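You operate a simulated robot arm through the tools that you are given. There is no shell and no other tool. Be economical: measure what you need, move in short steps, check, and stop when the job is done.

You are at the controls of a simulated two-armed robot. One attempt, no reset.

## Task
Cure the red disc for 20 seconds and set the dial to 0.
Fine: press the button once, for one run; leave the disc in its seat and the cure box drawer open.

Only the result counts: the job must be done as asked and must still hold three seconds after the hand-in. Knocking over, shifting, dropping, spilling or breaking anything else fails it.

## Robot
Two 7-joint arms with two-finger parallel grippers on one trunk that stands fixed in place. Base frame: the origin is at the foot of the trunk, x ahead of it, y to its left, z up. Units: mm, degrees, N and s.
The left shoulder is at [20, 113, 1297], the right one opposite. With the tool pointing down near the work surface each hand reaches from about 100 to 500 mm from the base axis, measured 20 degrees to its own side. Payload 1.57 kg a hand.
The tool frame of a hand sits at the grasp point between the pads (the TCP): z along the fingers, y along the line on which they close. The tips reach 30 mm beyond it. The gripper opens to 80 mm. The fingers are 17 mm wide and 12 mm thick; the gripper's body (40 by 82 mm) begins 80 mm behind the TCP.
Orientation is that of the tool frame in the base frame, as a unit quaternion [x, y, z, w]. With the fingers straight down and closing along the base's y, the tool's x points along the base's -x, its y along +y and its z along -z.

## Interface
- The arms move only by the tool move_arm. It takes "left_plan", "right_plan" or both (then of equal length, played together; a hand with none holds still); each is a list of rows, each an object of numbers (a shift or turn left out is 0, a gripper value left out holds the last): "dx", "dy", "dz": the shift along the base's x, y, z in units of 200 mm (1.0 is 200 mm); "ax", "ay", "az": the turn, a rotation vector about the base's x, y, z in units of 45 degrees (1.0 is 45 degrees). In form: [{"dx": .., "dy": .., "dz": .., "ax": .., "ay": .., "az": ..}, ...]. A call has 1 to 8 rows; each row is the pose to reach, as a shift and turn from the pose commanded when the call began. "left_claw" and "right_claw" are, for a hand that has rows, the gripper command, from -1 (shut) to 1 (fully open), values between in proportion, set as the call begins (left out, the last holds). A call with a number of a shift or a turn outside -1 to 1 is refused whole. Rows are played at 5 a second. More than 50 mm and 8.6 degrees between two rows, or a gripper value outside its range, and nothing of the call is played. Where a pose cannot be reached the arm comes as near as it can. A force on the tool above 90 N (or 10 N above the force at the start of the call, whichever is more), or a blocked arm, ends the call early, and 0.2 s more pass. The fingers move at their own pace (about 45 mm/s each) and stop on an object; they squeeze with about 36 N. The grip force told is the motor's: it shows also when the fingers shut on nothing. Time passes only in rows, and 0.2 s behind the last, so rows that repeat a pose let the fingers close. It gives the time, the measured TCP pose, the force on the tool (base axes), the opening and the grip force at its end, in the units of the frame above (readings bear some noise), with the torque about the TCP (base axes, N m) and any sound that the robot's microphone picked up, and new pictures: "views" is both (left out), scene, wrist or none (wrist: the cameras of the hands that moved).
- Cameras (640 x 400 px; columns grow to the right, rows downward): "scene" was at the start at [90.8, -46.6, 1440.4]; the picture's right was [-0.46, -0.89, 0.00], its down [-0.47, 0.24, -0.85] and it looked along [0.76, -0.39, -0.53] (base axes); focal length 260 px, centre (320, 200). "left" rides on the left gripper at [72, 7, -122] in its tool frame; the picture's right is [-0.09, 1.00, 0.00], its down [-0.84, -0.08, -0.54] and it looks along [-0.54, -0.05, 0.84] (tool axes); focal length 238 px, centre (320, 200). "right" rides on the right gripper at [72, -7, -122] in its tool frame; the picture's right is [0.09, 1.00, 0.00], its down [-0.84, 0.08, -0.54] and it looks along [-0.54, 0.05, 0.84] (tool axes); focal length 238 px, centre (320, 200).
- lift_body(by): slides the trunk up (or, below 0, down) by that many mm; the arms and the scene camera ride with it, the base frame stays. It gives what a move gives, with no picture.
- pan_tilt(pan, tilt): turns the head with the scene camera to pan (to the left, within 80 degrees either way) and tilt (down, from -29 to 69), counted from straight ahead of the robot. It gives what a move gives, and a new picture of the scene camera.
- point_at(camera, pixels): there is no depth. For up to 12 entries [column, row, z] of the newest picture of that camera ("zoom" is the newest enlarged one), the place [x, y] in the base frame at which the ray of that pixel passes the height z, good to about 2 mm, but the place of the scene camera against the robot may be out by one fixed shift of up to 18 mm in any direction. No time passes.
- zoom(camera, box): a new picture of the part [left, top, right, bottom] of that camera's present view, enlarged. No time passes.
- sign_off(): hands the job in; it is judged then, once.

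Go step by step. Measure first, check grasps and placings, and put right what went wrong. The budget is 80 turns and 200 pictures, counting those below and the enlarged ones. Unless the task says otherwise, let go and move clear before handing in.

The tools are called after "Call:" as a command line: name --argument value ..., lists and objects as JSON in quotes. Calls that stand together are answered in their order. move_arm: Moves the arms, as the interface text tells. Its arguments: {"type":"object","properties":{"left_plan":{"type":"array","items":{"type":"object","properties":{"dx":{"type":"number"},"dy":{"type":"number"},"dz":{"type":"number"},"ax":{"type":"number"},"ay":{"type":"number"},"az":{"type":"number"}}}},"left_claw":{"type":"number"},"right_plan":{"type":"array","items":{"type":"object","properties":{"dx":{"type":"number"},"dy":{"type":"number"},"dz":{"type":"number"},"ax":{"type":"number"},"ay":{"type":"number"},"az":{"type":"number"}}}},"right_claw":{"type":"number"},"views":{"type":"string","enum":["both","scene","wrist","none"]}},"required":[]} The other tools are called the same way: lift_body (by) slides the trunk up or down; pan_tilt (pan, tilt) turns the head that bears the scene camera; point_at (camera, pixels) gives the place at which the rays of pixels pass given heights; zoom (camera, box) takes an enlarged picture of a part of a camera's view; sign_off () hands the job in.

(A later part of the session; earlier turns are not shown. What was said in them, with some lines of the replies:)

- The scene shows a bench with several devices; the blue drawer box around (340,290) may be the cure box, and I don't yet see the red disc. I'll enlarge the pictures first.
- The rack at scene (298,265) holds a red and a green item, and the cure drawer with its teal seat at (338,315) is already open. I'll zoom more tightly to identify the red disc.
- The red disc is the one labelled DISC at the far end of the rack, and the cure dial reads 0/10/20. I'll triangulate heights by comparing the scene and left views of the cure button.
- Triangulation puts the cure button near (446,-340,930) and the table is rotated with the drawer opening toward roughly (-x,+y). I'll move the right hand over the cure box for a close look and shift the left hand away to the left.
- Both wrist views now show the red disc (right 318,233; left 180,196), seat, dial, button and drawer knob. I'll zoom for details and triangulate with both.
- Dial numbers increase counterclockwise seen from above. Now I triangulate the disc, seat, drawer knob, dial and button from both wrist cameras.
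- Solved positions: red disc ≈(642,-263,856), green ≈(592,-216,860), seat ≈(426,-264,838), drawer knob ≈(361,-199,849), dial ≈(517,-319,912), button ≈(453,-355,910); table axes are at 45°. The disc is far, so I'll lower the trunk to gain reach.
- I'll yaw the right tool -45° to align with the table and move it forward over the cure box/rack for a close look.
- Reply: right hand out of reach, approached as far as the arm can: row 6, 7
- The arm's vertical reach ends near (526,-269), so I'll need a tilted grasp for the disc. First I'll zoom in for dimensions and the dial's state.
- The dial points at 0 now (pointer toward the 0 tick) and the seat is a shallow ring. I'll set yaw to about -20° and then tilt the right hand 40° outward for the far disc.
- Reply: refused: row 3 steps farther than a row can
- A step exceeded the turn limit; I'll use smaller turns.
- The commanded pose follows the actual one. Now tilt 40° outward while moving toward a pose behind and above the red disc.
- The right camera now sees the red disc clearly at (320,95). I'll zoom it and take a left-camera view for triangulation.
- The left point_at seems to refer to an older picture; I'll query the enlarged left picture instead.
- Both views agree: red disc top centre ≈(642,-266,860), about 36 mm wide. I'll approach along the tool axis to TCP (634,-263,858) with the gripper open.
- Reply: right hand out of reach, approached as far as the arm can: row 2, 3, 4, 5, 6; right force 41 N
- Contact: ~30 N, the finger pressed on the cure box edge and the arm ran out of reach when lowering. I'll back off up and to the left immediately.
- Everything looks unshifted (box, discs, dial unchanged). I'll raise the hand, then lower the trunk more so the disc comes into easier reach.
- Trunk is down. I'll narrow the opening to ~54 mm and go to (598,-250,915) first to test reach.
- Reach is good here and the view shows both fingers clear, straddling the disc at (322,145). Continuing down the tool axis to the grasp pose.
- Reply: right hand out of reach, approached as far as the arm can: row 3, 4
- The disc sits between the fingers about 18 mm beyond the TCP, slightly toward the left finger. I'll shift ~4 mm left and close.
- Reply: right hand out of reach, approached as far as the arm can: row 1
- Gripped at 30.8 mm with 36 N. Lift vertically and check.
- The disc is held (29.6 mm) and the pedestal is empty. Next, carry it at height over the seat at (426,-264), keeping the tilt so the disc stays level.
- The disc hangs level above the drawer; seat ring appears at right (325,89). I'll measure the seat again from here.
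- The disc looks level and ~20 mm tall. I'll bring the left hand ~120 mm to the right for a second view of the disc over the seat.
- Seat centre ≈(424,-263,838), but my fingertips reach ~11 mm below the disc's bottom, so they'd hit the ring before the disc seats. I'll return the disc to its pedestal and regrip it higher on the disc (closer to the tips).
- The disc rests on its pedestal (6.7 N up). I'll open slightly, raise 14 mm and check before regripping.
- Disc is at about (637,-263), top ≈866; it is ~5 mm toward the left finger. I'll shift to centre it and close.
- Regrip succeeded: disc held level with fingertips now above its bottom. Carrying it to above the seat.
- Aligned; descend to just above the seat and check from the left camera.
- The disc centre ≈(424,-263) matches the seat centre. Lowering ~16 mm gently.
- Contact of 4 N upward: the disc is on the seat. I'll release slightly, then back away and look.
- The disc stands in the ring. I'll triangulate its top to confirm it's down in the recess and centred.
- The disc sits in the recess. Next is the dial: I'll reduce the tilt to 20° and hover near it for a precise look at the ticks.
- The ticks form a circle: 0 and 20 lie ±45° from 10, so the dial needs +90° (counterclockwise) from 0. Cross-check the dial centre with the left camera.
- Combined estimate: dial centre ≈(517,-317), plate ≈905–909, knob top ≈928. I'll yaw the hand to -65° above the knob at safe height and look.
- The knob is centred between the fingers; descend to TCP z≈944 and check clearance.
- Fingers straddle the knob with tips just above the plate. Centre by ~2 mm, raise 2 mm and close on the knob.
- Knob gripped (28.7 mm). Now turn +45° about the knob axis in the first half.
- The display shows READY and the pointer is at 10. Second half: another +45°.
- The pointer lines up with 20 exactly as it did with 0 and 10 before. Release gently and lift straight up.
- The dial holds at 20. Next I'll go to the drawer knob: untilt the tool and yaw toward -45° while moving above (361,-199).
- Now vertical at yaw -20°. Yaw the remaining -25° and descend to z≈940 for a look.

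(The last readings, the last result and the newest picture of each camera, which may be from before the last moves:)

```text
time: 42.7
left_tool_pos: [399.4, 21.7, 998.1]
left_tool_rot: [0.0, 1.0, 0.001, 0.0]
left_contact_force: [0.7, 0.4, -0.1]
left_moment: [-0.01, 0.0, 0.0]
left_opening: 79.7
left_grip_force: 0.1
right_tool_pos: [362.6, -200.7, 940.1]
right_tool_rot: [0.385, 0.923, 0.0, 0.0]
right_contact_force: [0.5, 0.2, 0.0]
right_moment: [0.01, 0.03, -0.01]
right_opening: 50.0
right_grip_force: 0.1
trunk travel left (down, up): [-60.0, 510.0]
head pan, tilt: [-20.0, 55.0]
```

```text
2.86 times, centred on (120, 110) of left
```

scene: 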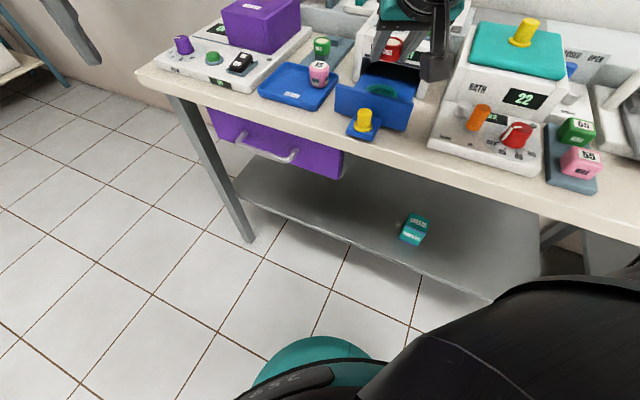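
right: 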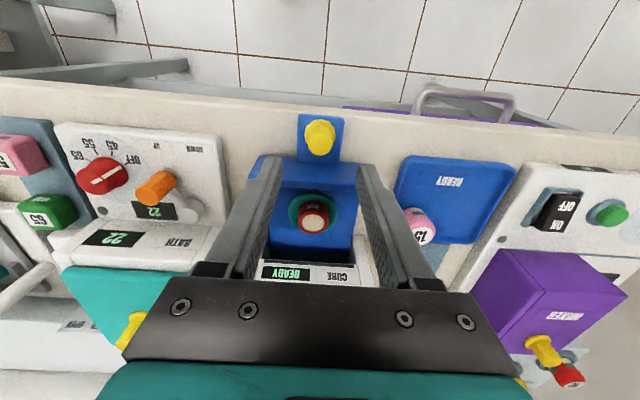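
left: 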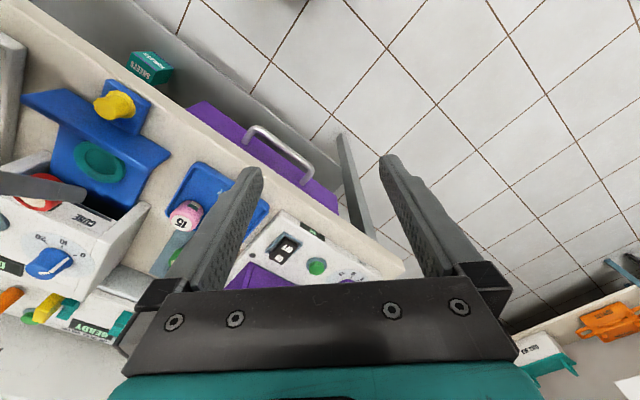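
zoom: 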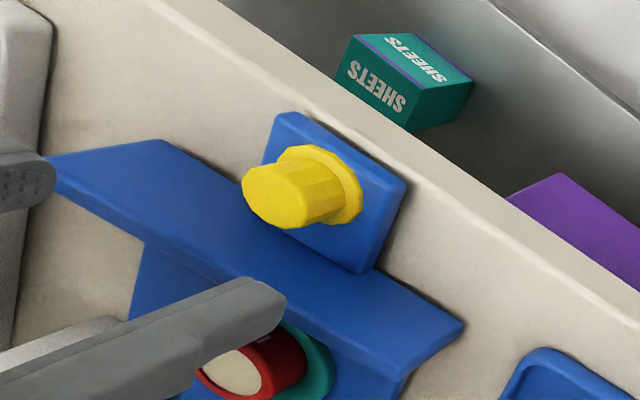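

Call:
point_at --camera "right" --pixels '[[319, 143, 850], [319, 143, 860], [320, 120, 828], [250, 178, 850], [357, 187, 850]]'

Call:
point_at --camera "zoom" --pixels '[[274, 196, 850], [274, 196, 860], [323, 183, 828], [323, 183, 835]]'

```text
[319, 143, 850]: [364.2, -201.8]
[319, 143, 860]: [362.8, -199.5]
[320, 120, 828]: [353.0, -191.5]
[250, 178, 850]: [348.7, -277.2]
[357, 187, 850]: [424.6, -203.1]
```

```text
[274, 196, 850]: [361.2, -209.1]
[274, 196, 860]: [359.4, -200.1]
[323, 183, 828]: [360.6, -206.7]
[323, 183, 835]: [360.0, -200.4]
```

Knob centre ≈(361.5,-200), top z≈860. Descend over it and close.

Call:
move_arm --right_plan '[{"dx": -0.004, "dz": -0.15}, {"dx": -0.004, "dz": -0.28}, {"dx": -0.004, "dz": -0.345}, {"dx": -0.004, "dz": -0.345}]' --views "none"

Call:
move_arm --right_plan '[{"dz": 0.0}, {"dz": 0.0}, {"dz": 0.0}, {"dz": 0.0}]' --right_claw -1 --views "wrist"

```text
time: 43.7
left_tool_pos: [399.2, 22.8, 997.9]
left_tool_rot: [0.0, 1.0, 0.0, 0.001]
left_contact_force: [0.0, -0.7, -0.9]
left_moment: [-0.05, 0.0, 0.0]
left_opening: 79.8
left_grip_force: 0.0
right_tool_pos: [360.4, -199.0, 870.1]
right_tool_rot: [0.383, 0.924, 0.0, -0.001]
right_contact_force: [-0.5, 0.5, -0.5]
right_moment: [0.0, 0.0, -0.04]
right_opening: 50.0
right_grip_force: 0.0
trunk travel left (down, up): [-60.0, 510.0]
head pan, tilt: [-20.0, 55.0]
```

```text
time: 44.7
left_tool_pos: [399.2, 22.2, 997.8]
left_tool_rot: [-0.001, 1.0, 0.0, -0.002]
left_contact_force: [-0.9, -0.3, -0.6]
left_moment: [0.01, 0.01, 0.04]
left_opening: 79.8
left_grip_force: 0.1
right_tool_pos: [360.6, -199.5, 872.1]
right_tool_rot: [0.384, 0.923, 0.001, 0.001]
right_contact_force: [7.6, 7.5, -3.0]
right_moment: [0.02, 0.17, -0.02]
right_opening: 21.3
right_grip_force: 34.4
trunk travel left (down, up): [-60.0, 510.0]
head pan, tilt: [-20.0, 55.0]
```

right: 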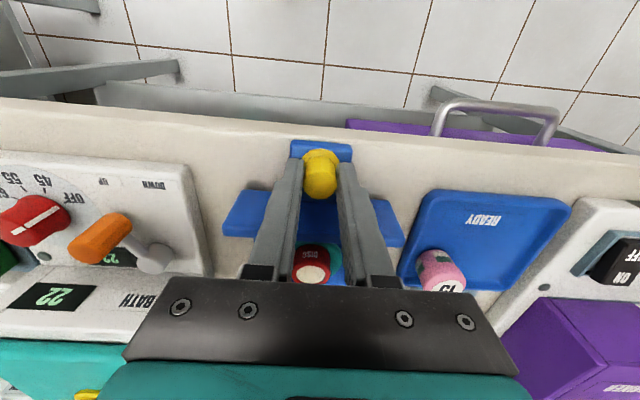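

Knob gripped. Push the drawer in 50 mm along (+x,-y).

Call:
move_arm --right_plan '[{"dx": 0.04, "dy": -0.04}, {"dx": 0.08, "dy": -0.08}, {"dx": 0.12, "dy": -0.12}, {"dx": 0.16, "dy": -0.16}, {"dx": 0.2, "dy": -0.2}, {"dx": 0.2, "dy": -0.2}]' --views "wrist"

Call:
zoom --camera "left" --box '[0, 60, 200, 220]'

```text
time: 46.1
left_tool_pos: [398.4, 21.8, 997.9]
left_tool_rot: [0.0, 1.0, 0.001, 0.0]
left_contact_force: [-0.1, -0.7, -0.9]
left_moment: [0.0, 0.01, 0.02]
left_opening: 79.9
left_grip_force: 0.0
right_tool_pos: [401.7, -239.2, 870.4]
right_tool_rot: [0.383, 0.924, 0.0, 0.0]
right_contact_force: [4.0, 3.6, -0.5]
right_moment: [0.78, 0.12, 0.05]
right_opening: 21.4
right_grip_force: 34.4
trunk travel left (down, up): [-60.0, 510.0]
head pan, tilt: [-20.0, 55.0]
```

right: 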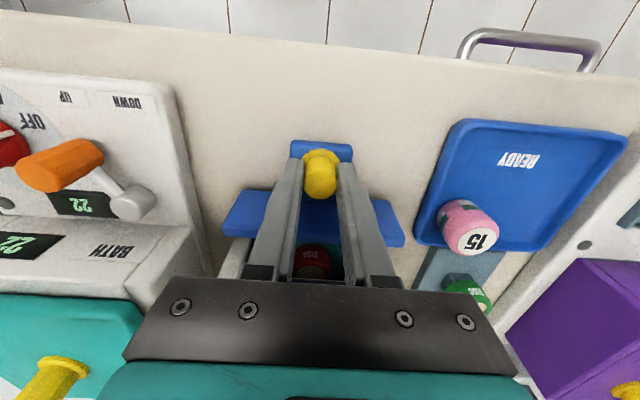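

```text
2.50 times, centred on (100, 140) of left
```

zoom: 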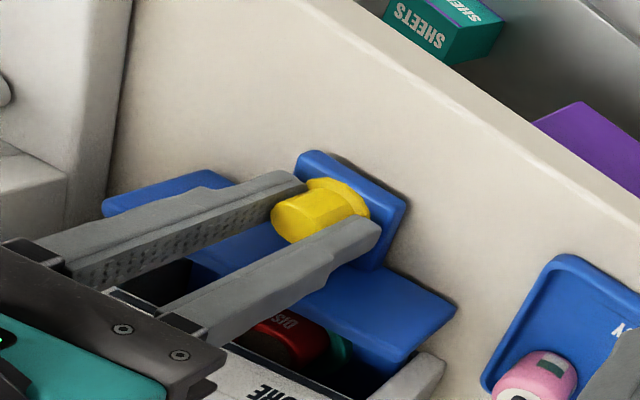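

The drawer slides well with low force. Continue 25 mm more.

Call:
move_arm --right_plan '[{"dx": 0.03, "dy": -0.03}, {"dx": 0.06, "dy": -0.06}, {"dx": 0.09, "dy": -0.09}, {"dx": 0.09, "dy": -0.09}]' --views "none"

Call:
zoom --camera "left" --box '[0, 80, 180, 220]'

```text
time: 47.1
left_tool_pos: [398.8, 22.0, 998.2]
left_tool_rot: [-0.001, 1.0, 0.001, -0.002]
left_contact_force: [0.0, 0.5, 0.5]
left_moment: [-0.02, 0.02, 0.0]
left_opening: 80.4
left_grip_force: 0.1
right_tool_pos: [420.0, -258.1, 871.6]
right_tool_rot: [0.382, 0.924, 0.0, 0.001]
right_contact_force: [8.6, 8.7, -2.9]
right_moment: [-0.13, -0.05, 0.03]
right_opening: 21.2
right_grip_force: 34.8
trunk travel left (down, up): [-60.0, 510.0]
head pan, tilt: [-20.0, 55.0]
```

```text
2.86 times, centred on (90, 150) of left
```

zoom: 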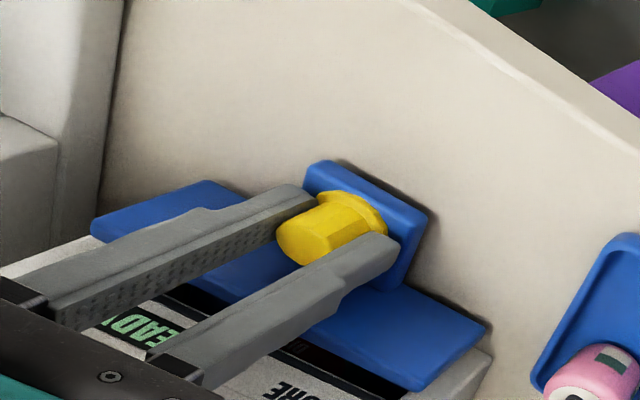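

Nearly closed. Push another ~14 mm in small steps, watching force.

Call:
move_arm --right_plan '[{"dx": 0.015, "dy": -0.015}, {"dx": 0.03, "dy": -0.03}, {"dx": 0.05, "dy": -0.05}, {"dx": 0.05, "dy": -0.05}]' --views "none"

Call:
zoom --camera "left" --box '[0, 80, 180, 220]'

```text
time: 48.1
left_tool_pos: [398.8, 23.4, 998.0]
left_tool_rot: [0.0, 1.0, -0.001, 0.001]
left_contact_force: [-0.2, 0.2, -0.2]
left_moment: [0.01, 0.01, 0.03]
left_opening: 80.1
left_grip_force: 0.0
right_tool_pos: [426.3, -262.7, 871.7]
right_tool_rot: [0.382, 0.924, -0.001, -0.004]
right_contact_force: [-11.5, 19.8, -2.8]
right_moment: [0.54, -0.15, 0.09]
right_opening: 20.8
right_grip_force: 34.3
trunk travel left (down, up): [-60.0, 510.0]
head pan, tilt: [-20.0, 55.0]
```

```text
2.86 times, centred on (90, 150) of left
```

zoom: 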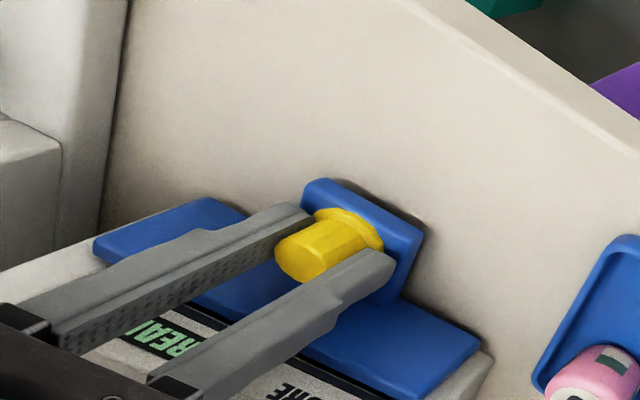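

The drawer stopped with ~23 N resistance after ~92 mm: closed. Release the knob and lift.

Call:
move_arm --right_plan '[{"dx": -0.02, "dy": 0.02}, {"dx": -0.02, "dy": 0.02}, {"dx": -0.02, "dy": 0.02}, {"dx": -0.02, "dy": 0.02, "dz": 0.15}, {"dx": -0.02, "dy": 0.02, "dz": 0.35}, {"dx": -0.02, "dy": 0.02, "dz": 0.55}, {"dx": -0.02, "dy": 0.02, "dz": 0.65}]' --right_claw 0.1 --views "wrist"

Call:
zoom --camera "left" --box '[0, 80, 180, 260]'

```text
time: 49.7
left_tool_pos: [399.3, 21.9, 997.6]
left_tool_rot: [0.001, 1.0, 0.0, 0.0]
left_contact_force: [-0.4, 0.3, -0.3]
left_moment: [0.03, 0.02, -0.01]
left_opening: 80.3
left_grip_force: 0.0
right_tool_pos: [425.9, -264.8, 1000.2]
right_tool_rot: [0.384, 0.923, 0.0, 0.0]
right_contact_force: [0.0, -0.4, 0.0]
right_moment: [-0.01, 0.0, -0.03]
right_opening: 44.1
right_grip_force: 0.0
trunk travel left (down, up): [-60.0, 510.0]
head pan, tilt: [-20.0, 55.0]
```

right: 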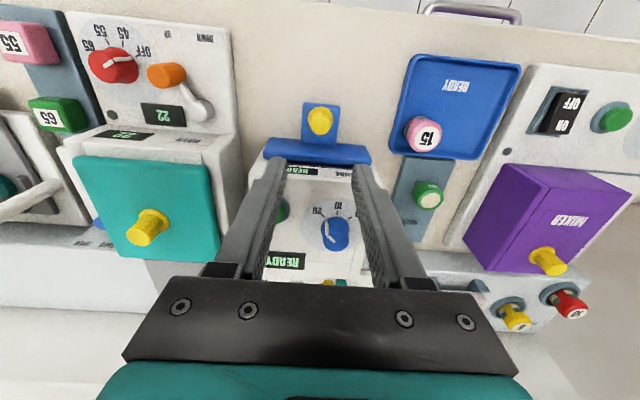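

```text
2.22 times, centred on (90, 170) of left
```

zoom: 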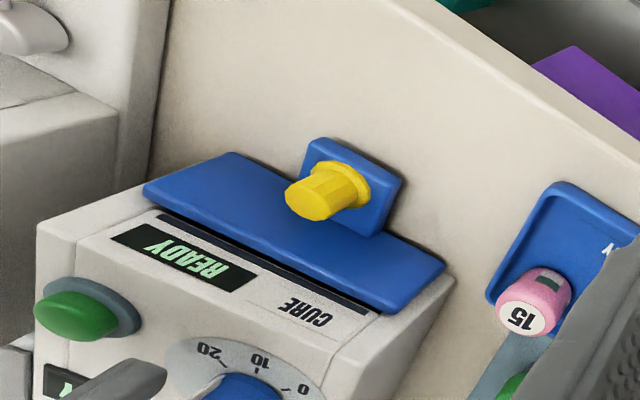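

Drawer closed, dial at 20, READY. Now measure the button from the left view and shift the right hand near it.

Call:
point_at --camera "zoom" --pixels '[[74, 315, 905], [74, 315, 915], [74, 315, 925]]'

Call:
move_arm --right_plan '[{"dx": 0.05, "dy": -0.2, "dz": 0.05}, {"dx": 0.12, "dy": -0.44, "dz": 0.05}, {"dx": 0.12, "dy": -0.44, "dz": 0.05}]' --views "wrist"

```text
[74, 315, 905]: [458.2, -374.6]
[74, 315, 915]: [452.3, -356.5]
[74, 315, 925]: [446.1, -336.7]
```

```text
time: 50.5
left_tool_pos: [398.7, 21.8, 999.3]
left_tool_rot: [0.0, 1.0, 0.0, 0.0]
left_contact_force: [-0.1, 0.0, -0.2]
left_moment: [0.0, 0.02, -0.01]
left_opening: 79.8
left_grip_force: 0.1
right_tool_pos: [449.8, -352.7, 1009.9]
right_tool_rot: [0.384, 0.923, 0.0, 0.0]
right_contact_force: [-0.4, 0.4, 0.3]
right_moment: [0.05, 0.02, -0.03]
right_opening: 43.8
right_grip_force: 0.2
trunk travel left (down, up): [-60.0, 510.0]
head pan, tilt: [-20.0, 55.0]
```

right: 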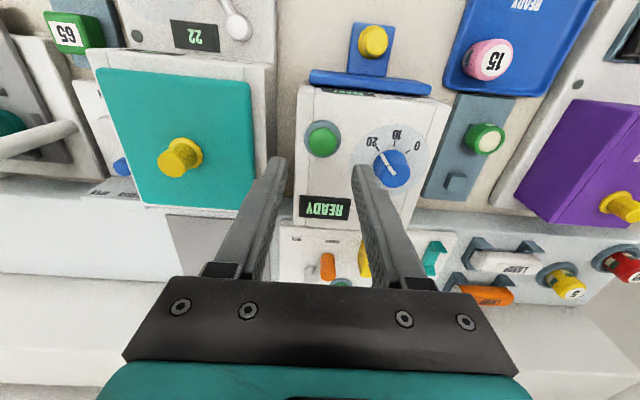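

Call:
zoom --camera "right" --box '[270, 90, 390, 190]'

Call:
point_at --camera "right" --pixels '[[322, 141, 905], [322, 141, 915], [322, 141, 925], [250, 150, 925]]'

```text
4.00 times, centred on (330, 140) of right
```

zoom: 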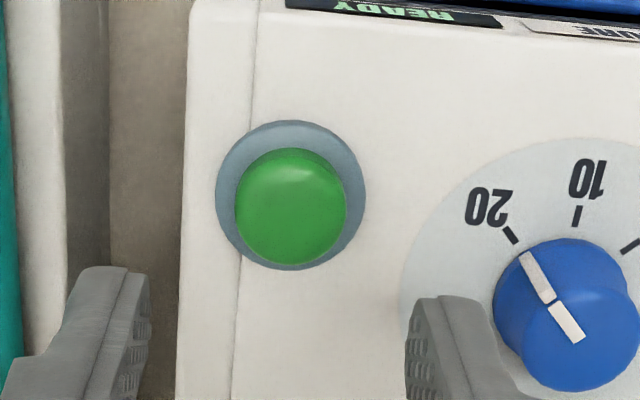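

```text
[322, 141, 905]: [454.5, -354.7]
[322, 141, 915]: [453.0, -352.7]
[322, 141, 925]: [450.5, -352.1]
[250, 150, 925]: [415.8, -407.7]
```

Button centre ≈(453,-354), top ≈916. Close the fingers and hover ~10 mm above it.

Call:
move_arm --right_plan '[{"dx": 0.015, "dy": -0.005}, {"dx": 0.015, "dy": -0.005, "dz": -0.1}, {"dx": 0.015, "dy": -0.005, "dz": -0.2}, {"dx": 0.015, "dy": -0.005, "dz": -0.265}, {"dx": 0.015, "dy": -0.005, "dz": -0.265}]' --right_claw -1 --views "wrist"

Call:
zoom --camera "left" --box '[0, 140, 130, 260]'

```text
time: 51.7
left_tool_pos: [399.2, 21.1, 998.2]
left_tool_rot: [0.0, 1.0, -0.001, 0.001]
left_contact_force: [-0.1, 0.4, 0.1]
left_moment: [0.06, 0.0, 0.01]
left_opening: 80.1
left_grip_force: 0.1
right_tool_pos: [450.7, -353.1, 956.3]
right_tool_rot: [0.384, 0.923, 0.0, 0.0]
right_contact_force: [-0.9, 0.5, -0.1]
right_moment: [0.01, -0.01, 0.02]
right_opening: 0.0
right_grip_force: 21.9
trunk travel left (down, up): [-60.0, 510.0]
head pan, tilt: [-20.0, 55.0]
```

right: 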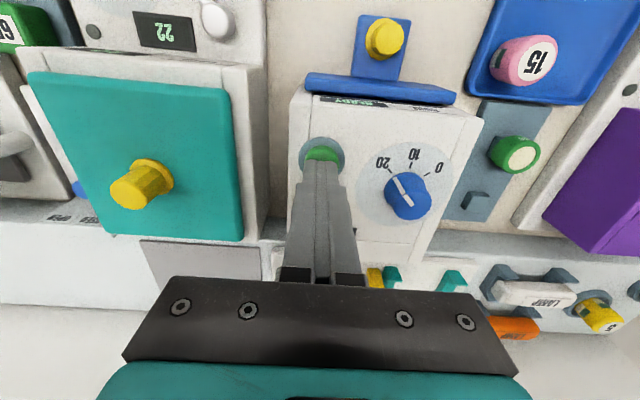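

```text
3.33 times, centred on (65, 200) of left
```

zoom: 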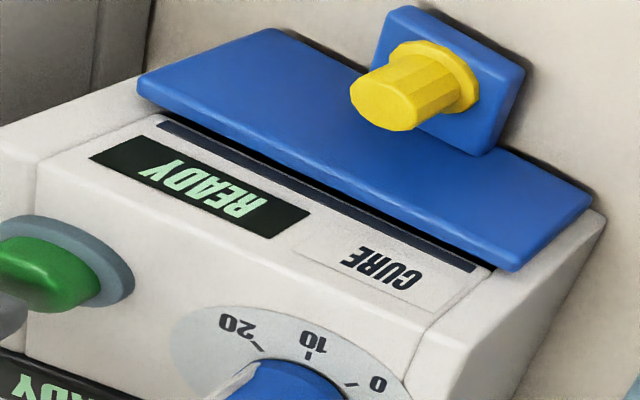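

Fingertips are right over the button. Press once down ~20 mm and come back up.

Call:
move_arm --right_plan '[{"dx": 0.008, "dz": -0.03}, {"dx": 0.008, "dz": -0.06}, {"dx": 0.008, "dz": -0.08}, {"dx": 0.008, "dz": -0.095}, {"dx": 0.008, "dz": 0.0}, {"dx": 0.008, "dz": 0.1}]' --views "wrist"

Call:
zoom --camera "left" --box '[0, 140, 130, 260]'

```text
time: 53.1
left_tool_pos: [399.1, 20.8, 998.5]
left_tool_rot: [0.001, 1.0, 0.001, -0.001]
left_contact_force: [0.2, 0.9, -0.8]
left_moment: [-0.03, 0.02, -0.01]
left_opening: 80.0
left_grip_force: 0.0
right_tool_pos: [452.6, -352.0, 976.7]
right_tool_rot: [0.383, 0.924, 0.0, 0.0]
right_contact_force: [-1.0, 0.0, 1.2]
right_moment: [0.01, 0.03, 0.02]
right_opening: 0.0
right_grip_force: 21.7
trunk travel left (down, up): [-60.0, 510.0]
head pan, tilt: [-20.0, 55.0]
heard: click
```

right: 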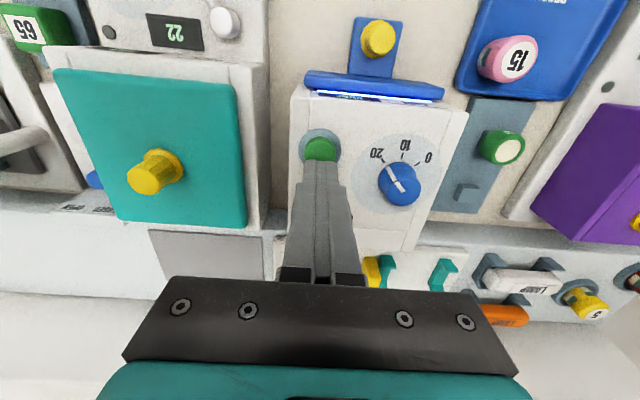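

```text
3.33 times, centred on (65, 200) of left
```

zoom: 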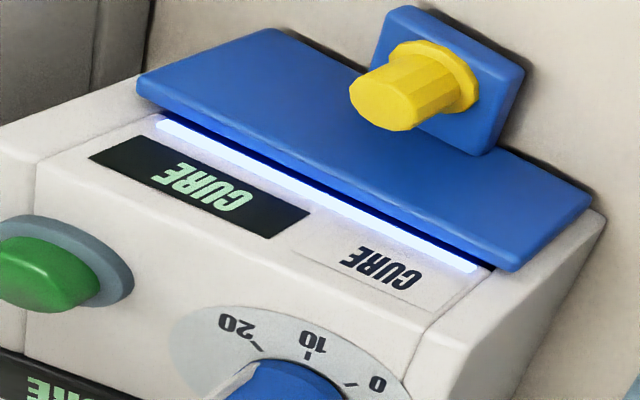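

Click heard, display shows CURE with the light on (start ≈52.7 s). While it runs I'll go back above the drawer knob and wait there.

Call:
move_arm --right_plan '[{"dz": 0.05, "dx": -0.02, "dy": 0.08}, {"dz": 0.05, "dx": -0.06, "dy": 0.22}, {"dz": 0.05, "dx": -0.1, "dy": 0.36}, {"dz": 0.0, "dx": -0.135, "dy": 0.44}, {"dz": -0.15, "dx": -0.135, "dy": 0.44}, {"dz": -0.15, "dx": -0.135, "dy": 0.44}, {"dz": -0.15, "dx": -0.135, "dy": 0.44}, {"dz": -0.15, "dx": -0.135, "dy": 0.44}]' --right_claw 0.25 --views "wrist"

Call:
move_arm --right_plan '[{}, {}, {}, {}, {}, {}, {}, {}]' --views "none"

Call:
move_arm --right_plan '[{}, {}, {}, {}, {}, {}, {}, {}]' --views "none"

Call:
move_arm --right_plan '[{}, {}, {}, {}, {}, {}, {}, {}]' --views "none"

Call:
move_arm --right_plan '[{}, {}, {}, {}, {}, {}, {}, {}]' --views "none"

Call:
zoom --camera "left" --box '[0, 120, 150, 260]'

```text
time: 54.9
left_tool_pos: [399.2, 21.0, 999.0]
left_tool_rot: [0.0, 1.0, -0.001, 0.0]
left_contact_force: [0.0, 0.2, 0.5]
left_moment: [0.03, -0.05, -0.05]
left_opening: 80.2
left_grip_force: 0.0
right_tool_pos: [425.7, -263.7, 947.9]
right_tool_rot: [0.383, 0.924, 0.0, 0.0]
right_contact_force: [0.5, 1.0, 0.2]
right_moment: [0.02, -0.01, 0.0]
right_opening: 49.9
right_grip_force: 0.0
trunk travel left (down, up): [-60.0, 510.0]
head pan, tilt: [-20.0, 55.0]
```

right: 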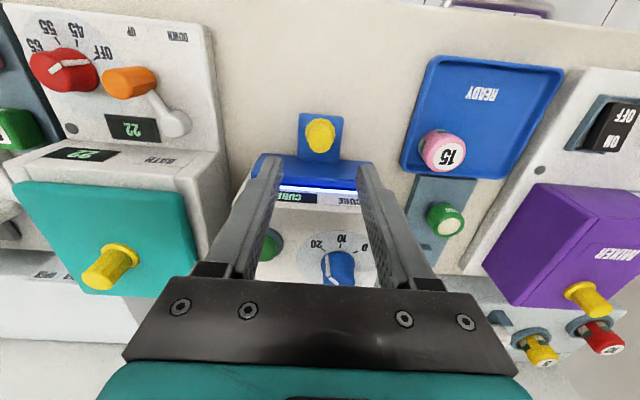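

```text
time: 56.7
left_tool_pos: [400.0, 21.8, 998.2]
left_tool_rot: [-0.001, 1.0, 0.0, 0.001]
left_contact_force: [-0.1, 0.3, -0.3]
left_moment: [0.01, 0.0, -0.03]
left_opening: 80.1
left_grip_force: 0.1
right_tool_pos: [426.5, -263.2, 948.7]
right_tool_rot: [0.383, 0.924, 0.0, 0.0]
right_contact_force: [0.0, 0.1, 0.8]
right_moment: [-0.01, 0.0, -0.01]
right_opening: 50.0
right_grip_force: 0.1
trunk travel left (down, up): [-60.0, 510.0]
head pan, tilt: [-20.0, 55.0]
```

```text
time: 58.5
left_tool_pos: [398.7, 21.6, 998.3]
left_tool_rot: [-0.001, 1.0, 0.0, 0.0]
left_contact_force: [0.6, -0.8, -0.1]
left_moment: [0.01, -0.01, -0.02]
left_opening: 80.2
left_grip_force: 0.0
right_tool_pos: [426.0, -264.2, 947.8]
right_tool_rot: [0.382, 0.924, 0.0, 0.001]
right_contact_force: [0.7, -0.2, 0.7]
right_moment: [0.01, 0.01, -0.01]
right_opening: 49.7
right_grip_force: 0.1
trunk travel left (down, up): [-60.0, 510.0]
head pan, tilt: [-20.0, 55.0]
```

```text
time: 60.3
left_tool_pos: [398.9, 22.7, 998.2]
left_tool_rot: [0.0, 1.0, -0.001, 0.0]
left_contact_force: [0.0, 0.6, 0.4]
left_moment: [0.02, 0.03, -0.01]
left_opening: 79.9
left_grip_force: 0.0
right_tool_pos: [425.8, -264.1, 948.0]
right_tool_rot: [0.384, 0.923, 0.0, 0.0]
right_contact_force: [-0.4, 0.1, 0.3]
right_moment: [-0.02, 0.0, 0.02]
right_opening: 50.1
right_grip_force: 0.0
trunk travel left (down, up): [-60.0, 510.0]
head pan, tilt: [-20.0, 55.0]
```

```text
time: 62.1
left_tool_pos: [398.2, 22.1, 998.6]
left_tool_rot: [0.0, 1.0, 0.0, 0.0]
left_contact_force: [-0.1, -0.1, 0.2]
left_moment: [-0.02, 0.02, 0.01]
left_opening: 79.9
left_grip_force: 0.1
right_tool_pos: [425.8, -263.7, 947.8]
right_tool_rot: [0.383, 0.924, -0.001, 0.0]
right_contact_force: [-0.1, 0.0, 0.4]
right_moment: [0.0, 0.03, -0.01]
right_opening: 50.2
right_grip_force: 0.1
trunk travel left (down, up): [-60.0, 510.0]
head pan, tilt: [-20.0, 55.0]
```

```text
2.86 times, centred on (75, 190) of left
```

zoom: 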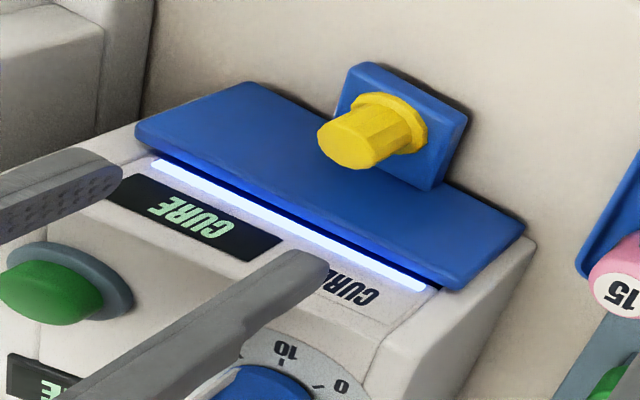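

Still curing at 62.1 s (light on at (300,225) of the zoom). Keep waiting until about 73.

Call:
move_arm --right_plan '[{}, {}, {}, {}, {}, {}, {}, {}]' --views "none"

Call:
move_arm --right_plan '[{}, {}, {}, {}, {}, {}, {}, {}]' --views "none"

Call:
move_arm --right_plan '[{}, {}, {}, {}, {}, {}, {}, {}]' --views "none"

Call:
move_arm --right_plan '[{}, {}, {}, {}, {}, {}, {}, {}]' --views "none"

Call:
move_arm --right_plan '[{}, {}, {}, {}, {}, {}, {}, {}]' --views "none"

Call:
move_arm --right_plan '[{}, {}, {}, {}, {}, {}, {}, {}]' --views "none"

Call:
move_arm --right_plan '[{}, {}, {}, {}, {}, {}, {}, {}]' --views "none"

Call:
zoom --camera "left" --box '[0, 120, 150, 260]'

```text
time: 63.9
left_tool_pos: [399.1, 21.3, 998.6]
left_tool_rot: [0.0, 1.0, 0.0, 0.001]
left_contact_force: [-1.0, 0.7, 0.3]
left_moment: [-0.01, 0.01, 0.0]
left_opening: 79.9
left_grip_force: 0.0
right_tool_pos: [426.2, -263.9, 948.3]
right_tool_rot: [0.383, 0.924, 0.001, 0.0]
right_contact_force: [-0.3, 0.1, -0.5]
right_moment: [0.04, -0.02, 0.01]
right_opening: 50.0
right_grip_force: 0.0
trunk travel left (down, up): [-60.0, 510.0]
head pan, tilt: [-20.0, 55.0]
```

```text
time: 65.7
left_tool_pos: [400.6, 22.0, 997.8]
left_tool_rot: [0.0, 1.0, 0.0, 0.0]
left_contact_force: [0.5, 0.6, 0.1]
left_moment: [-0.01, -0.01, -0.01]
left_opening: 79.7
left_grip_force: 0.1
right_tool_pos: [427.0, -263.6, 948.9]
right_tool_rot: [0.383, 0.924, -0.001, 0.0]
right_contact_force: [0.6, 0.2, -0.4]
right_moment: [0.01, -0.03, 0.05]
right_opening: 50.1
right_grip_force: 0.1
trunk travel left (down, up): [-60.0, 510.0]
head pan, tilt: [-20.0, 55.0]
```

```text
time: 67.5
left_tool_pos: [398.4, 22.1, 998.3]
left_tool_rot: [0.001, 1.0, 0.001, 0.0]
left_contact_force: [-0.1, -0.5, -0.8]
left_moment: [0.0, 0.0, -0.03]
left_opening: 79.9
left_grip_force: 0.0
right_tool_pos: [426.8, -264.7, 948.3]
right_tool_rot: [0.383, 0.924, 0.0, 0.0]
right_contact_force: [-0.5, 0.2, 0.4]
right_moment: [-0.01, -0.02, -0.03]
right_opening: 50.0
right_grip_force: 0.0
trunk travel left (down, up): [-60.0, 510.0]
head pan, tilt: [-20.0, 55.0]
```

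```text
time: 69.3
left_tool_pos: [398.4, 22.2, 998.4]
left_tool_rot: [0.0, 1.0, 0.0, 0.001]
left_contact_force: [-0.7, 0.1, 0.5]
left_moment: [-0.04, 0.01, 0.0]
left_opening: 79.8
left_grip_force: 0.1
right_tool_pos: [426.7, -264.7, 948.6]
right_tool_rot: [0.384, 0.924, -0.001, -0.001]
right_contact_force: [1.0, 1.1, 0.7]
right_moment: [-0.02, -0.01, -0.01]
right_opening: 50.0
right_grip_force: 0.0
trunk travel left (down, up): [-60.0, 510.0]
head pan, tilt: [-20.0, 55.0]
```

```text
time: 71.1
left_tool_pos: [398.8, 21.9, 998.1]
left_tool_rot: [0.0, 1.0, 0.0, 0.0]
left_contact_force: [0.4, 0.3, 0.3]
left_moment: [-0.01, -0.01, 0.0]
left_opening: 79.8
left_grip_force: 0.1
right_tool_pos: [425.8, -265.0, 949.0]
right_tool_rot: [0.383, 0.924, 0.0, -0.001]
right_contact_force: [0.0, 0.2, 0.5]
right_moment: [0.0, 0.01, -0.01]
right_opening: 50.2
right_grip_force: 0.0
trunk travel left (down, up): [-60.0, 510.0]
head pan, tilt: [-20.0, 55.0]
```

```text
time: 72.9
left_tool_pos: [399.3, 20.6, 998.4]
left_tool_rot: [0.001, 1.0, 0.0, 0.0]
left_contact_force: [0.0, -0.8, 0.6]
left_moment: [0.01, 0.04, -0.03]
left_opening: 79.9
left_grip_force: 0.0
right_tool_pos: [426.3, -264.3, 947.8]
right_tool_rot: [0.384, 0.924, 0.0, -0.001]
right_contact_force: [-0.3, 1.1, -1.1]
right_moment: [0.02, 0.02, -0.01]
right_opening: 50.2
right_grip_force: 0.1
trunk travel left (down, up): [-60.0, 510.0]
head pan, tilt: [-20.0, 55.0]
```

```text
time: 74.7
left_tool_pos: [398.1, 22.1, 997.5]
left_tool_rot: [0.001, 1.0, 0.0, 0.0]
left_contact_force: [0.8, -0.9, 0.4]
left_moment: [0.02, 0.02, 0.02]
left_opening: 80.2
left_grip_force: 0.1
right_tool_pos: [426.7, -263.2, 947.9]
right_tool_rot: [0.384, 0.923, 0.0, 0.0]
right_contact_force: [-0.3, -0.5, 0.6]
right_moment: [-0.05, 0.01, -0.01]
right_opening: 50.3
right_grip_force: 0.1
trunk travel left (down, up): [-60.0, 510.0]
head pan, tilt: [-20.0, 55.0]
```

```text
2.86 times, centred on (75, 190) of left
```

zoom: 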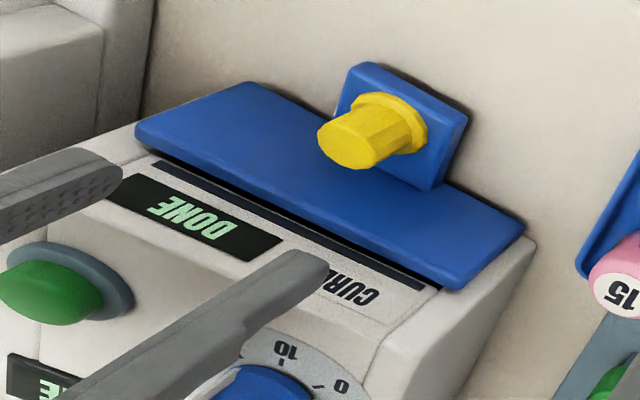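

The display shows DONE. Descend on the drawer knob and grip it.

Call:
move_arm --right_plan '[{"dz": -0.15}, {"dz": -0.3}, {"dz": -0.385}, {"dz": -0.385}]' --views "none"

Call:
move_arm --right_plan '[{}, {}, {}, {}]' --right_claw -1 --views "wrist"

```text
time: 75.7
left_tool_pos: [399.7, 21.2, 998.5]
left_tool_rot: [0.0, 1.0, 0.0, 0.001]
left_contact_force: [-0.4, -0.4, 0.5]
left_moment: [-0.01, 0.0, -0.01]
left_opening: 80.0
left_grip_force: 0.0
right_tool_pos: [425.1, -265.2, 870.9]
right_tool_rot: [0.384, 0.923, 0.0, 0.0]
right_contact_force: [-1.3, -0.3, -0.1]
right_moment: [0.03, -0.01, 0.0]
right_opening: 49.9
right_grip_force: 0.1
trunk travel left (down, up): [-60.0, 510.0]
head pan, tilt: [-20.0, 55.0]
```

```text
time: 76.7
left_tool_pos: [400.8, 21.2, 998.4]
left_tool_rot: [0.0, 1.0, 0.001, -0.001]
left_contact_force: [-0.6, -0.4, 0.1]
left_moment: [0.0, -0.03, -0.01]
left_opening: 80.2
left_grip_force: 0.1
right_tool_pos: [425.5, -263.1, 871.4]
right_tool_rot: [0.383, 0.924, 0.0, 0.001]
right_contact_force: [9.0, 9.9, -3.5]
right_moment: [-0.07, 0.03, 0.01]
right_opening: 21.4
right_grip_force: 34.4
trunk travel left (down, up): [-60.0, 510.0]
head pan, tilt: [-20.0, 55.0]
```

right: 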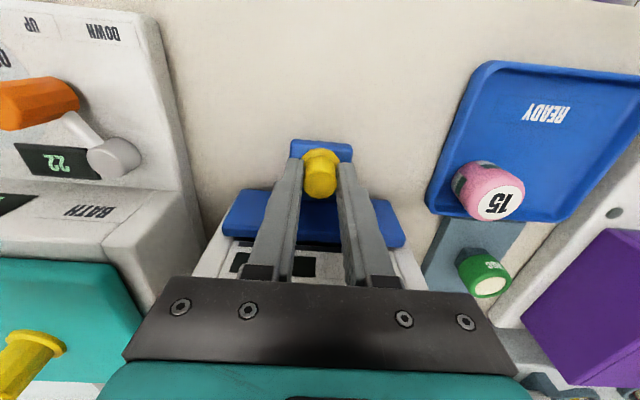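

Knob gripped. Pull the drawer smoothly out to its original open place.

Call:
move_arm --right_plan '[{"dx": -0.03, "dy": 0.03}, {"dx": -0.075, "dy": 0.075}, {"dx": -0.125, "dy": 0.125}, {"dx": -0.175, "dy": 0.175}, {"dx": -0.225, "dy": 0.225}, {"dx": -0.275, "dy": 0.275}, {"dx": -0.32, "dy": 0.32}, {"dx": -0.32, "dy": 0.32}]' --views "wrist"

Call:
zoom --camera "left" --box '[0, 60, 180, 220]'

```text
time: 78.5
left_tool_pos: [400.4, 22.0, 998.2]
left_tool_rot: [0.0, 1.0, 0.0, 0.0]
left_contact_force: [0.0, 0.7, 0.1]
left_moment: [-0.02, 0.0, 0.0]
left_opening: 80.0
left_grip_force: 0.0
right_tool_pos: [363.2, -199.5, 870.6]
right_tool_rot: [0.384, 0.923, -0.002, 0.0]
right_contact_force: [-0.3, -0.4, -4.7]
right_moment: [0.02, -0.53, -0.02]
right_opening: 21.4
right_grip_force: 34.4
trunk travel left (down, up): [-60.0, 510.0]
head pan, tilt: [-20.0, 55.0]
```

right: 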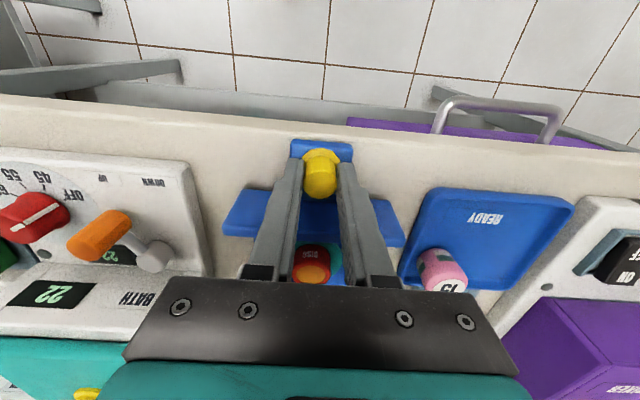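

```text
2.50 times, centred on (90, 140) of left
```

zoom: 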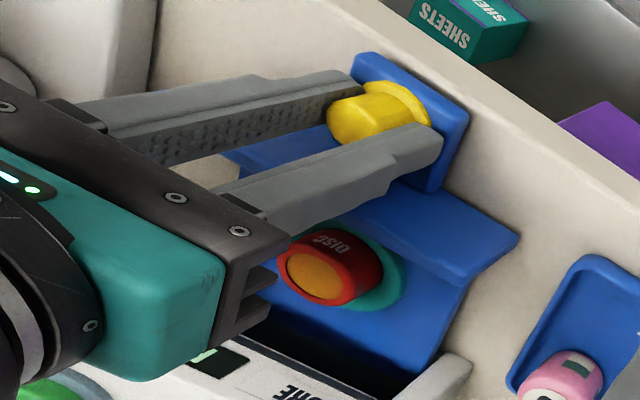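

The disc core is now amber (cured) and the drawer is open. Pull the last ~3 mm, release, and lift.

Call:
move_arm --right_plan '[{"dx": -0.01, "dy": 0.01}, {"dx": -0.015, "dy": 0.015}, {"dx": -0.015, "dy": 0.015}]' --views "none"

Call:
move_arm --right_plan '[{}, {}, {}, {"dz": 0.15}, {"dz": 0.35}, {"dz": 0.55}, {"dz": 0.75}, {"dz": 0.82}]' --right_claw 0.1 --views "wrist"

```text
time: 79.3
left_tool_pos: [398.2, 20.6, 999.0]
left_tool_rot: [-0.001, 1.0, 0.0, -0.001]
left_contact_force: [-0.1, 0.2, -0.2]
left_moment: [0.0, -0.03, 0.02]
left_opening: 80.3
left_grip_force: 0.2
right_tool_pos: [360.8, -197.5, 870.8]
right_tool_rot: [0.383, 0.924, 0.0, 0.0]
right_contact_force: [-2.7, -3.8, -0.7]
right_moment: [0.31, -0.12, 0.02]
right_opening: 21.0
right_grip_force: 34.2
trunk travel left (down, up): [-60.0, 510.0]
head pan, tilt: [-20.0, 55.0]
```

```text
time: 81.1
left_tool_pos: [399.1, 21.9, 998.4]
left_tool_rot: [0.0, 1.0, 0.0, 0.0]
left_contact_force: [0.3, 0.4, -0.7]
left_moment: [-0.01, -0.02, -0.03]
left_opening: 79.9
left_grip_force: 0.2
right_tool_pos: [359.2, -197.2, 1035.6]
right_tool_rot: [0.382, 0.924, 0.0, 0.0]
right_contact_force: [0.0, 1.3, 0.0]
right_moment: [0.0, 0.01, 0.03]
right_opening: 44.0
right_grip_force: 0.0
trunk travel left (down, up): [-60.0, 510.0]
head pan, tilt: [-20.0, 55.0]
```

right: 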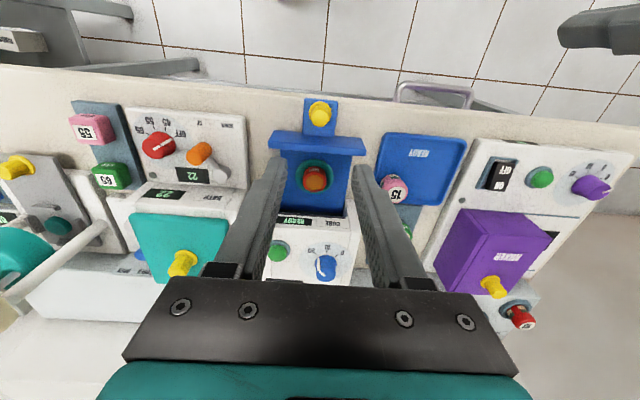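

Now return to the dial: reverse the earlier rotation to yaw +25°, tilt 20° above the knob.

Call:
move_arm --right_plan '[{"az": 0.185}, {"az": 0.37}, {"az": 0.556}, {"az": 0.556}]' --right_claw 0.25 --views "none"

Call:
move_arm --right_plan '[{"dx": 0.12, "dy": -0.1, "ax": 0.003, "ay": -0.076, "az": 0.165}, {"dx": 0.25, "dy": -0.2, "ax": 0.007, "ay": -0.152, "az": 0.33}, {"dx": 0.37, "dy": -0.3, "ax": 0.01, "ay": -0.228, "az": 0.495}, {"dx": 0.49, "dy": -0.4, "ax": 0.013, "ay": -0.303, "az": 0.66}, {"dx": 0.62, "dy": -0.51, "ax": 0.017, "ay": -0.379, "az": 0.824}, {"dx": 0.749, "dy": -0.62, "ax": 0.02, "ay": -0.455, "az": 0.989}, {"dx": 0.749, "dy": -0.62, "ax": 0.02, "ay": -0.455, "az": 0.989}]' --views "wrist"

```text
time: 82.1
left_tool_pos: [398.8, 21.3, 997.7]
left_tool_rot: [0.0, 1.0, 0.001, 0.0]
left_contact_force: [0.0, -0.2, -0.9]
left_moment: [0.01, 0.01, 0.0]
left_opening: 79.9
left_grip_force: 0.0
right_tool_pos: [359.8, -196.9, 1034.2]
right_tool_rot: [0.174, 0.985, 0.0, 0.001]
right_contact_force: [-0.6, -0.2, -0.6]
right_moment: [0.01, 0.03, -0.03]
right_opening: 49.9
right_grip_force: 0.1
trunk travel left (down, up): [-60.0, 510.0]
head pan, tilt: [-20.0, 55.0]
```

```text
time: 83.7
left_tool_pos: [399.4, 20.3, 998.9]
left_tool_rot: [0.0, 1.0, 0.0, 0.0]
left_contact_force: [0.2, 0.2, 0.5]
left_moment: [0.02, -0.03, 0.0]
left_opening: 79.9
left_grip_force: 0.0
right_tool_pos: [510.8, -321.3, 1033.7]
right_tool_rot: [-0.213, 0.961, 0.038, 0.17]
right_contact_force: [-0.2, -0.2, -0.6]
right_moment: [-0.01, 0.03, -0.02]
right_opening: 50.1
right_grip_force: 0.1
trunk travel left (down, up): [-60.0, 510.0]
head pan, tilt: [-20.0, 55.0]
```

right: 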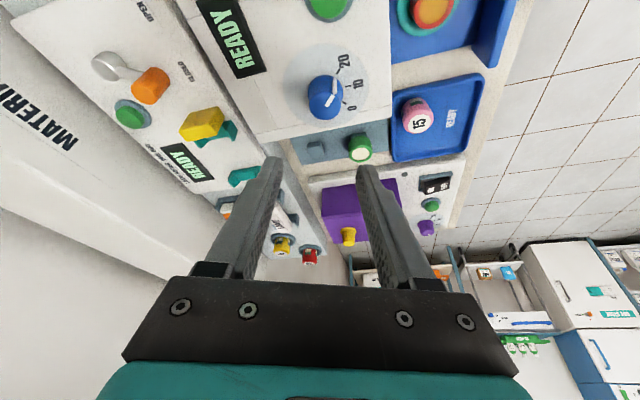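

Same pose as at release. Descend straight to z≈944 and grip the knob.

Call:
move_arm --right_plan '[{"dx": -0.005, "dy": 0.003, "dz": -0.15}, {"dx": -0.005, "dy": 0.003, "dz": -0.3}, {"dx": -0.005, "dy": 0.003, "dz": -0.4}, {"dx": -0.005, "dy": 0.003, "dz": -0.445}, {"dx": -0.005, "dy": 0.003, "dz": -0.445}]' --views "none"

Call:
move_arm --right_plan '[{}, {}, {}, {}]' --right_claw -1 --views "wrist"

Call:
zoom --camera "right" --box '[250, 100, 390, 220]'

```text
time: 84.9
left_tool_pos: [398.9, 21.1, 998.0]
left_tool_rot: [0.0, 1.0, -0.001, 0.0]
left_contact_force: [-0.3, 0.3, -0.2]
left_moment: [-0.01, 0.01, -0.01]
left_opening: 79.9
left_grip_force: 0.0
right_tool_pos: [509.5, -322.1, 945.8]
right_tool_rot: [-0.212, 0.962, 0.037, 0.17]
right_contact_force: [-0.5, -0.4, 0.8]
right_moment: [0.0, -0.02, -0.05]
right_opening: 50.2
right_grip_force: 0.2
trunk travel left (down, up): [-60.0, 510.0]
head pan, tilt: [-20.0, 55.0]
```

```text
time: 85.9
left_tool_pos: [399.1, 21.6, 998.4]
left_tool_rot: [0.001, 1.0, -0.001, 0.0]
left_contact_force: [-0.3, 0.1, 0.3]
left_moment: [0.0, 0.03, 0.0]
left_opening: 79.6
left_grip_force: 0.0
right_tool_pos: [509.8, -321.2, 945.7]
right_tool_rot: [-0.213, 0.962, 0.037, 0.169]
right_contact_force: [-0.5, 0.6, -2.1]
right_moment: [-0.15, -0.34, -0.03]
right_opening: 28.5
right_grip_force: 38.5
trunk travel left (down, up): [-60.0, 510.0]
head pan, tilt: [-20.0, 55.0]
```

right: 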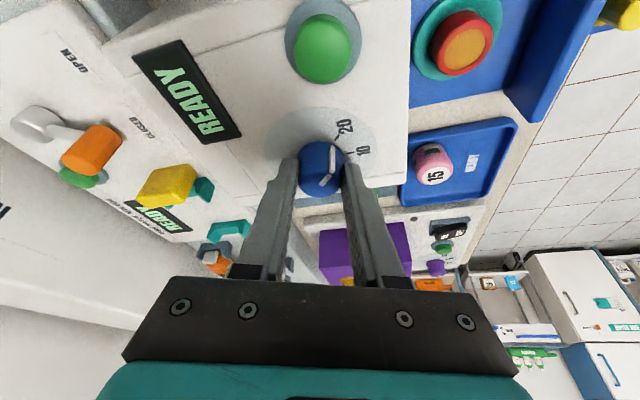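

```text
3.33 times, centred on (320, 160) of right
```

zoom: 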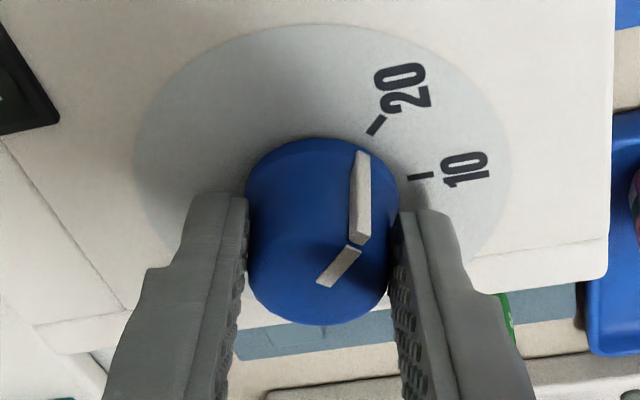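

Grip good (28.5 mm). Turn -45°, then another -45°.

Call:
move_arm --right_plan '[{"az": -0.167, "dx": -0.002, "dy": 0.0055}, {"az": -0.333, "dx": -0.0035, "dy": 0.0105}, {"az": -0.5, "dx": -0.004, "dy": 0.016}, {"az": -0.667, "dx": -0.004, "dy": 0.0215}, {"az": -0.833, "dx": -0.003, "dy": 0.027}, {"az": -1.0, "dx": -0.0015, "dy": 0.0325}, {"az": -1.0, "dx": -0.0015, "dy": 0.0325}]' --views "none"

Call:
move_arm --right_plan '[{"az": -0.167, "dx": 0.002, "dy": 0.005}, {"az": -0.333, "dx": 0.005, "dy": 0.0095}, {"az": -0.5, "dx": 0.0085, "dy": 0.014}, {"az": -0.667, "dx": 0.0125, "dy": 0.0175}, {"az": -0.833, "dx": 0.017, "dy": 0.021}, {"az": -1.0, "dx": 0.0215, "dy": 0.0235}, {"az": -1.0, "dx": 0.0215, "dy": 0.0235}]' --views "wrist"

Call:
zoom --camera "right" --box '[250, 100, 390, 220]'

```text
time: 87.5
left_tool_pos: [398.5, 20.4, 997.7]
left_tool_rot: [0.001, 1.0, 0.0, 0.0]
left_contact_force: [1.0, 0.1, 0.2]
left_moment: [-0.01, -0.03, -0.02]
left_opening: 79.8
left_grip_force: 0.0
right_tool_pos: [508.8, -314.4, 946.0]
right_tool_rot: [0.172, 0.97, -0.03, 0.171]
right_contact_force: [2.7, -1.9, -2.3]
right_moment: [-0.43, -0.72, 0.02]
right_opening: 28.4
right_grip_force: 38.6
trunk travel left (down, up): [-60.0, 510.0]
head pan, tilt: [-20.0, 55.0]
```

```text
time: 89.1
left_tool_pos: [399.3, 22.1, 999.0]
left_tool_rot: [0.001, 1.0, 0.0, 0.0]
left_contact_force: [0.2, 0.0, 0.1]
left_moment: [-0.02, 0.02, -0.01]
left_opening: 79.9
left_grip_force: 0.1
right_tool_pos: [512.4, -310.1, 945.0]
right_tool_rot: [0.531, 0.829, -0.093, 0.148]
right_contact_force: [9.0, -4.6, 5.6]
right_moment: [-0.29, -0.01, 0.06]
right_opening: 28.5
right_grip_force: 38.6
trunk travel left (down, up): [-60.0, 510.0]
head pan, tilt: [-20.0, 55.0]
```

right: 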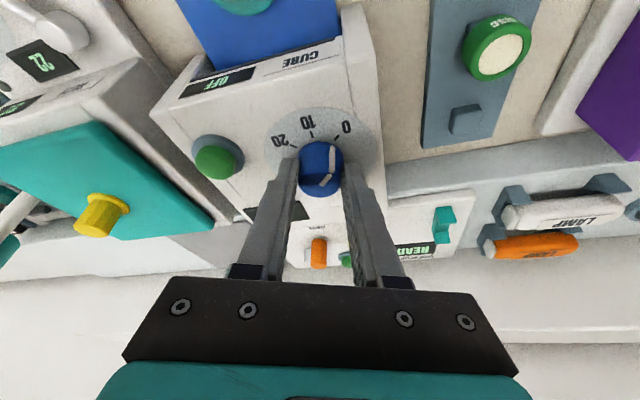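

```text
3.33 times, centred on (320, 160) of right
```

zoom: 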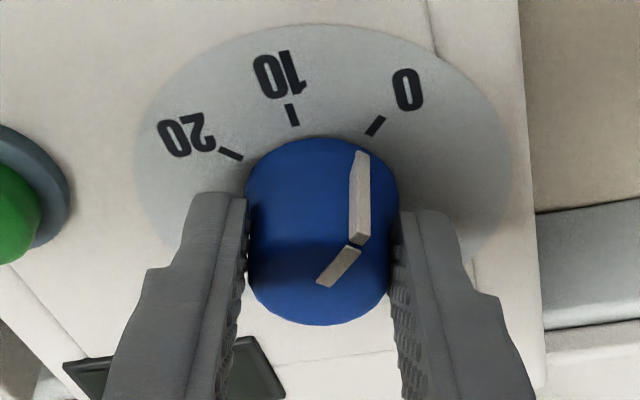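

The pointer is at 0 and the display reads OFF. Release, lift away and check everything.

Call:
move_arm --right_plan '[{}, {}, {"dz": 0.05}, {"dz": 0.25}, {"dz": 0.45}, {"dz": 0.65}, {"dz": 0.65}]' --right_claw 0.3 --views "both"

Call:
zoom --camera "right" --box '[220, 20, 420, 180]'

Call:
zoom --camera "left" --box '[0, 60, 240, 290]'

```text
time: 90.7
left_tool_pos: [398.9, 20.9, 998.4]
left_tool_rot: [0.0, 1.0, 0.0, 0.0]
left_contact_force: [0.1, -0.5, -0.4]
left_moment: [-0.01, -0.05, -0.01]
left_opening: 80.0
left_grip_force: 0.0
right_tool_pos: [501.1, -318.5, 1070.0]
right_tool_rot: [0.53, 0.83, -0.093, 0.147]
right_contact_force: [-0.8, 0.1, 0.1]
right_moment: [-0.02, -0.02, -0.02]
right_opening: 52.0
right_grip_force: 0.1
right hand out of reach, approached as far as the arm can: row 6, 7
trunk travel left (down, up): [-60.0, 510.0]
head pan, tilt: [-20.0, 55.0]
```

scene: 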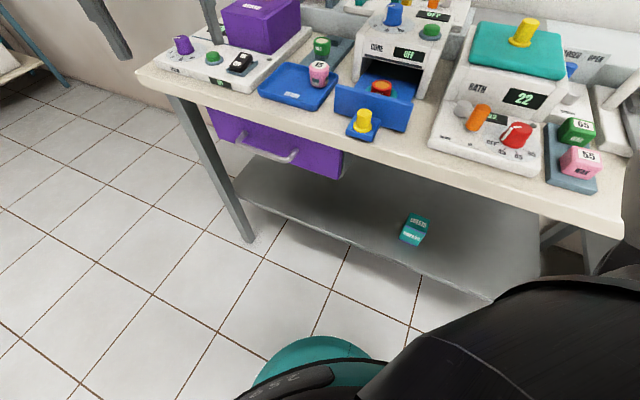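
right: 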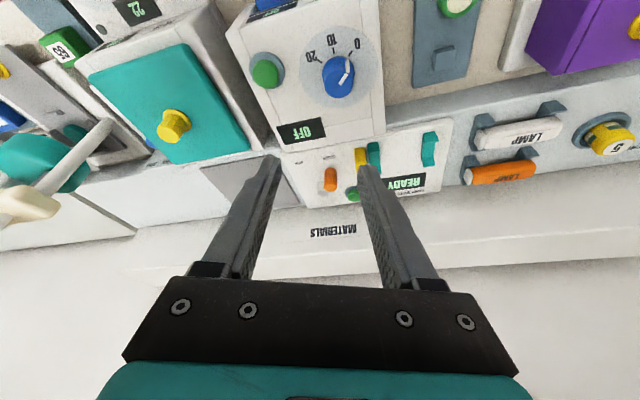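

```text
2.50 times, centred on (320, 100) of right
```

zoom: 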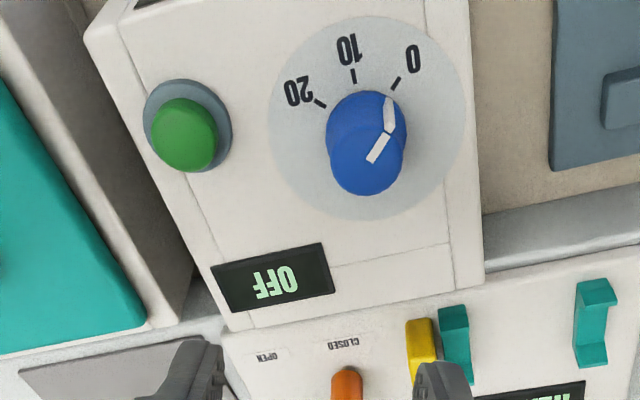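

```text
1.74 times, centred on (120, 175) of left
```

zoom: 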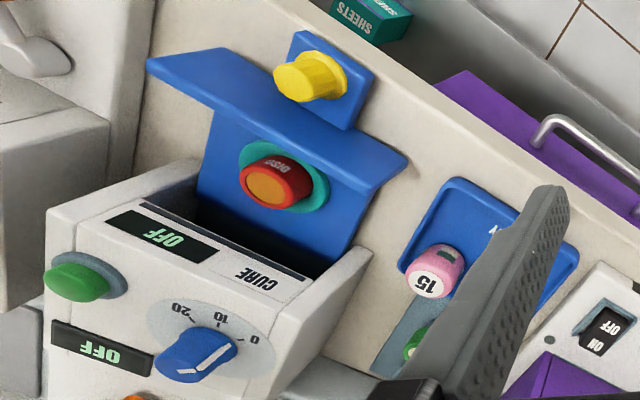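

The dial points at 0 and both displays read OFF. The drawer is open with the cured disc in its seat, nothing else has moved, and the hands are clear. Handing in.

Call:
sign_off

```text
The job is handed in.
```

I cured the red disc for 20 seconds in one run, pressing the button once, and the cure box reported DONE. The disc is in its seat, the drawer is open and the dial is at 0.

On an early approach one finger pressed the cure box edge at about 30 N. The box, discs and dial looked unmoved afterwards.
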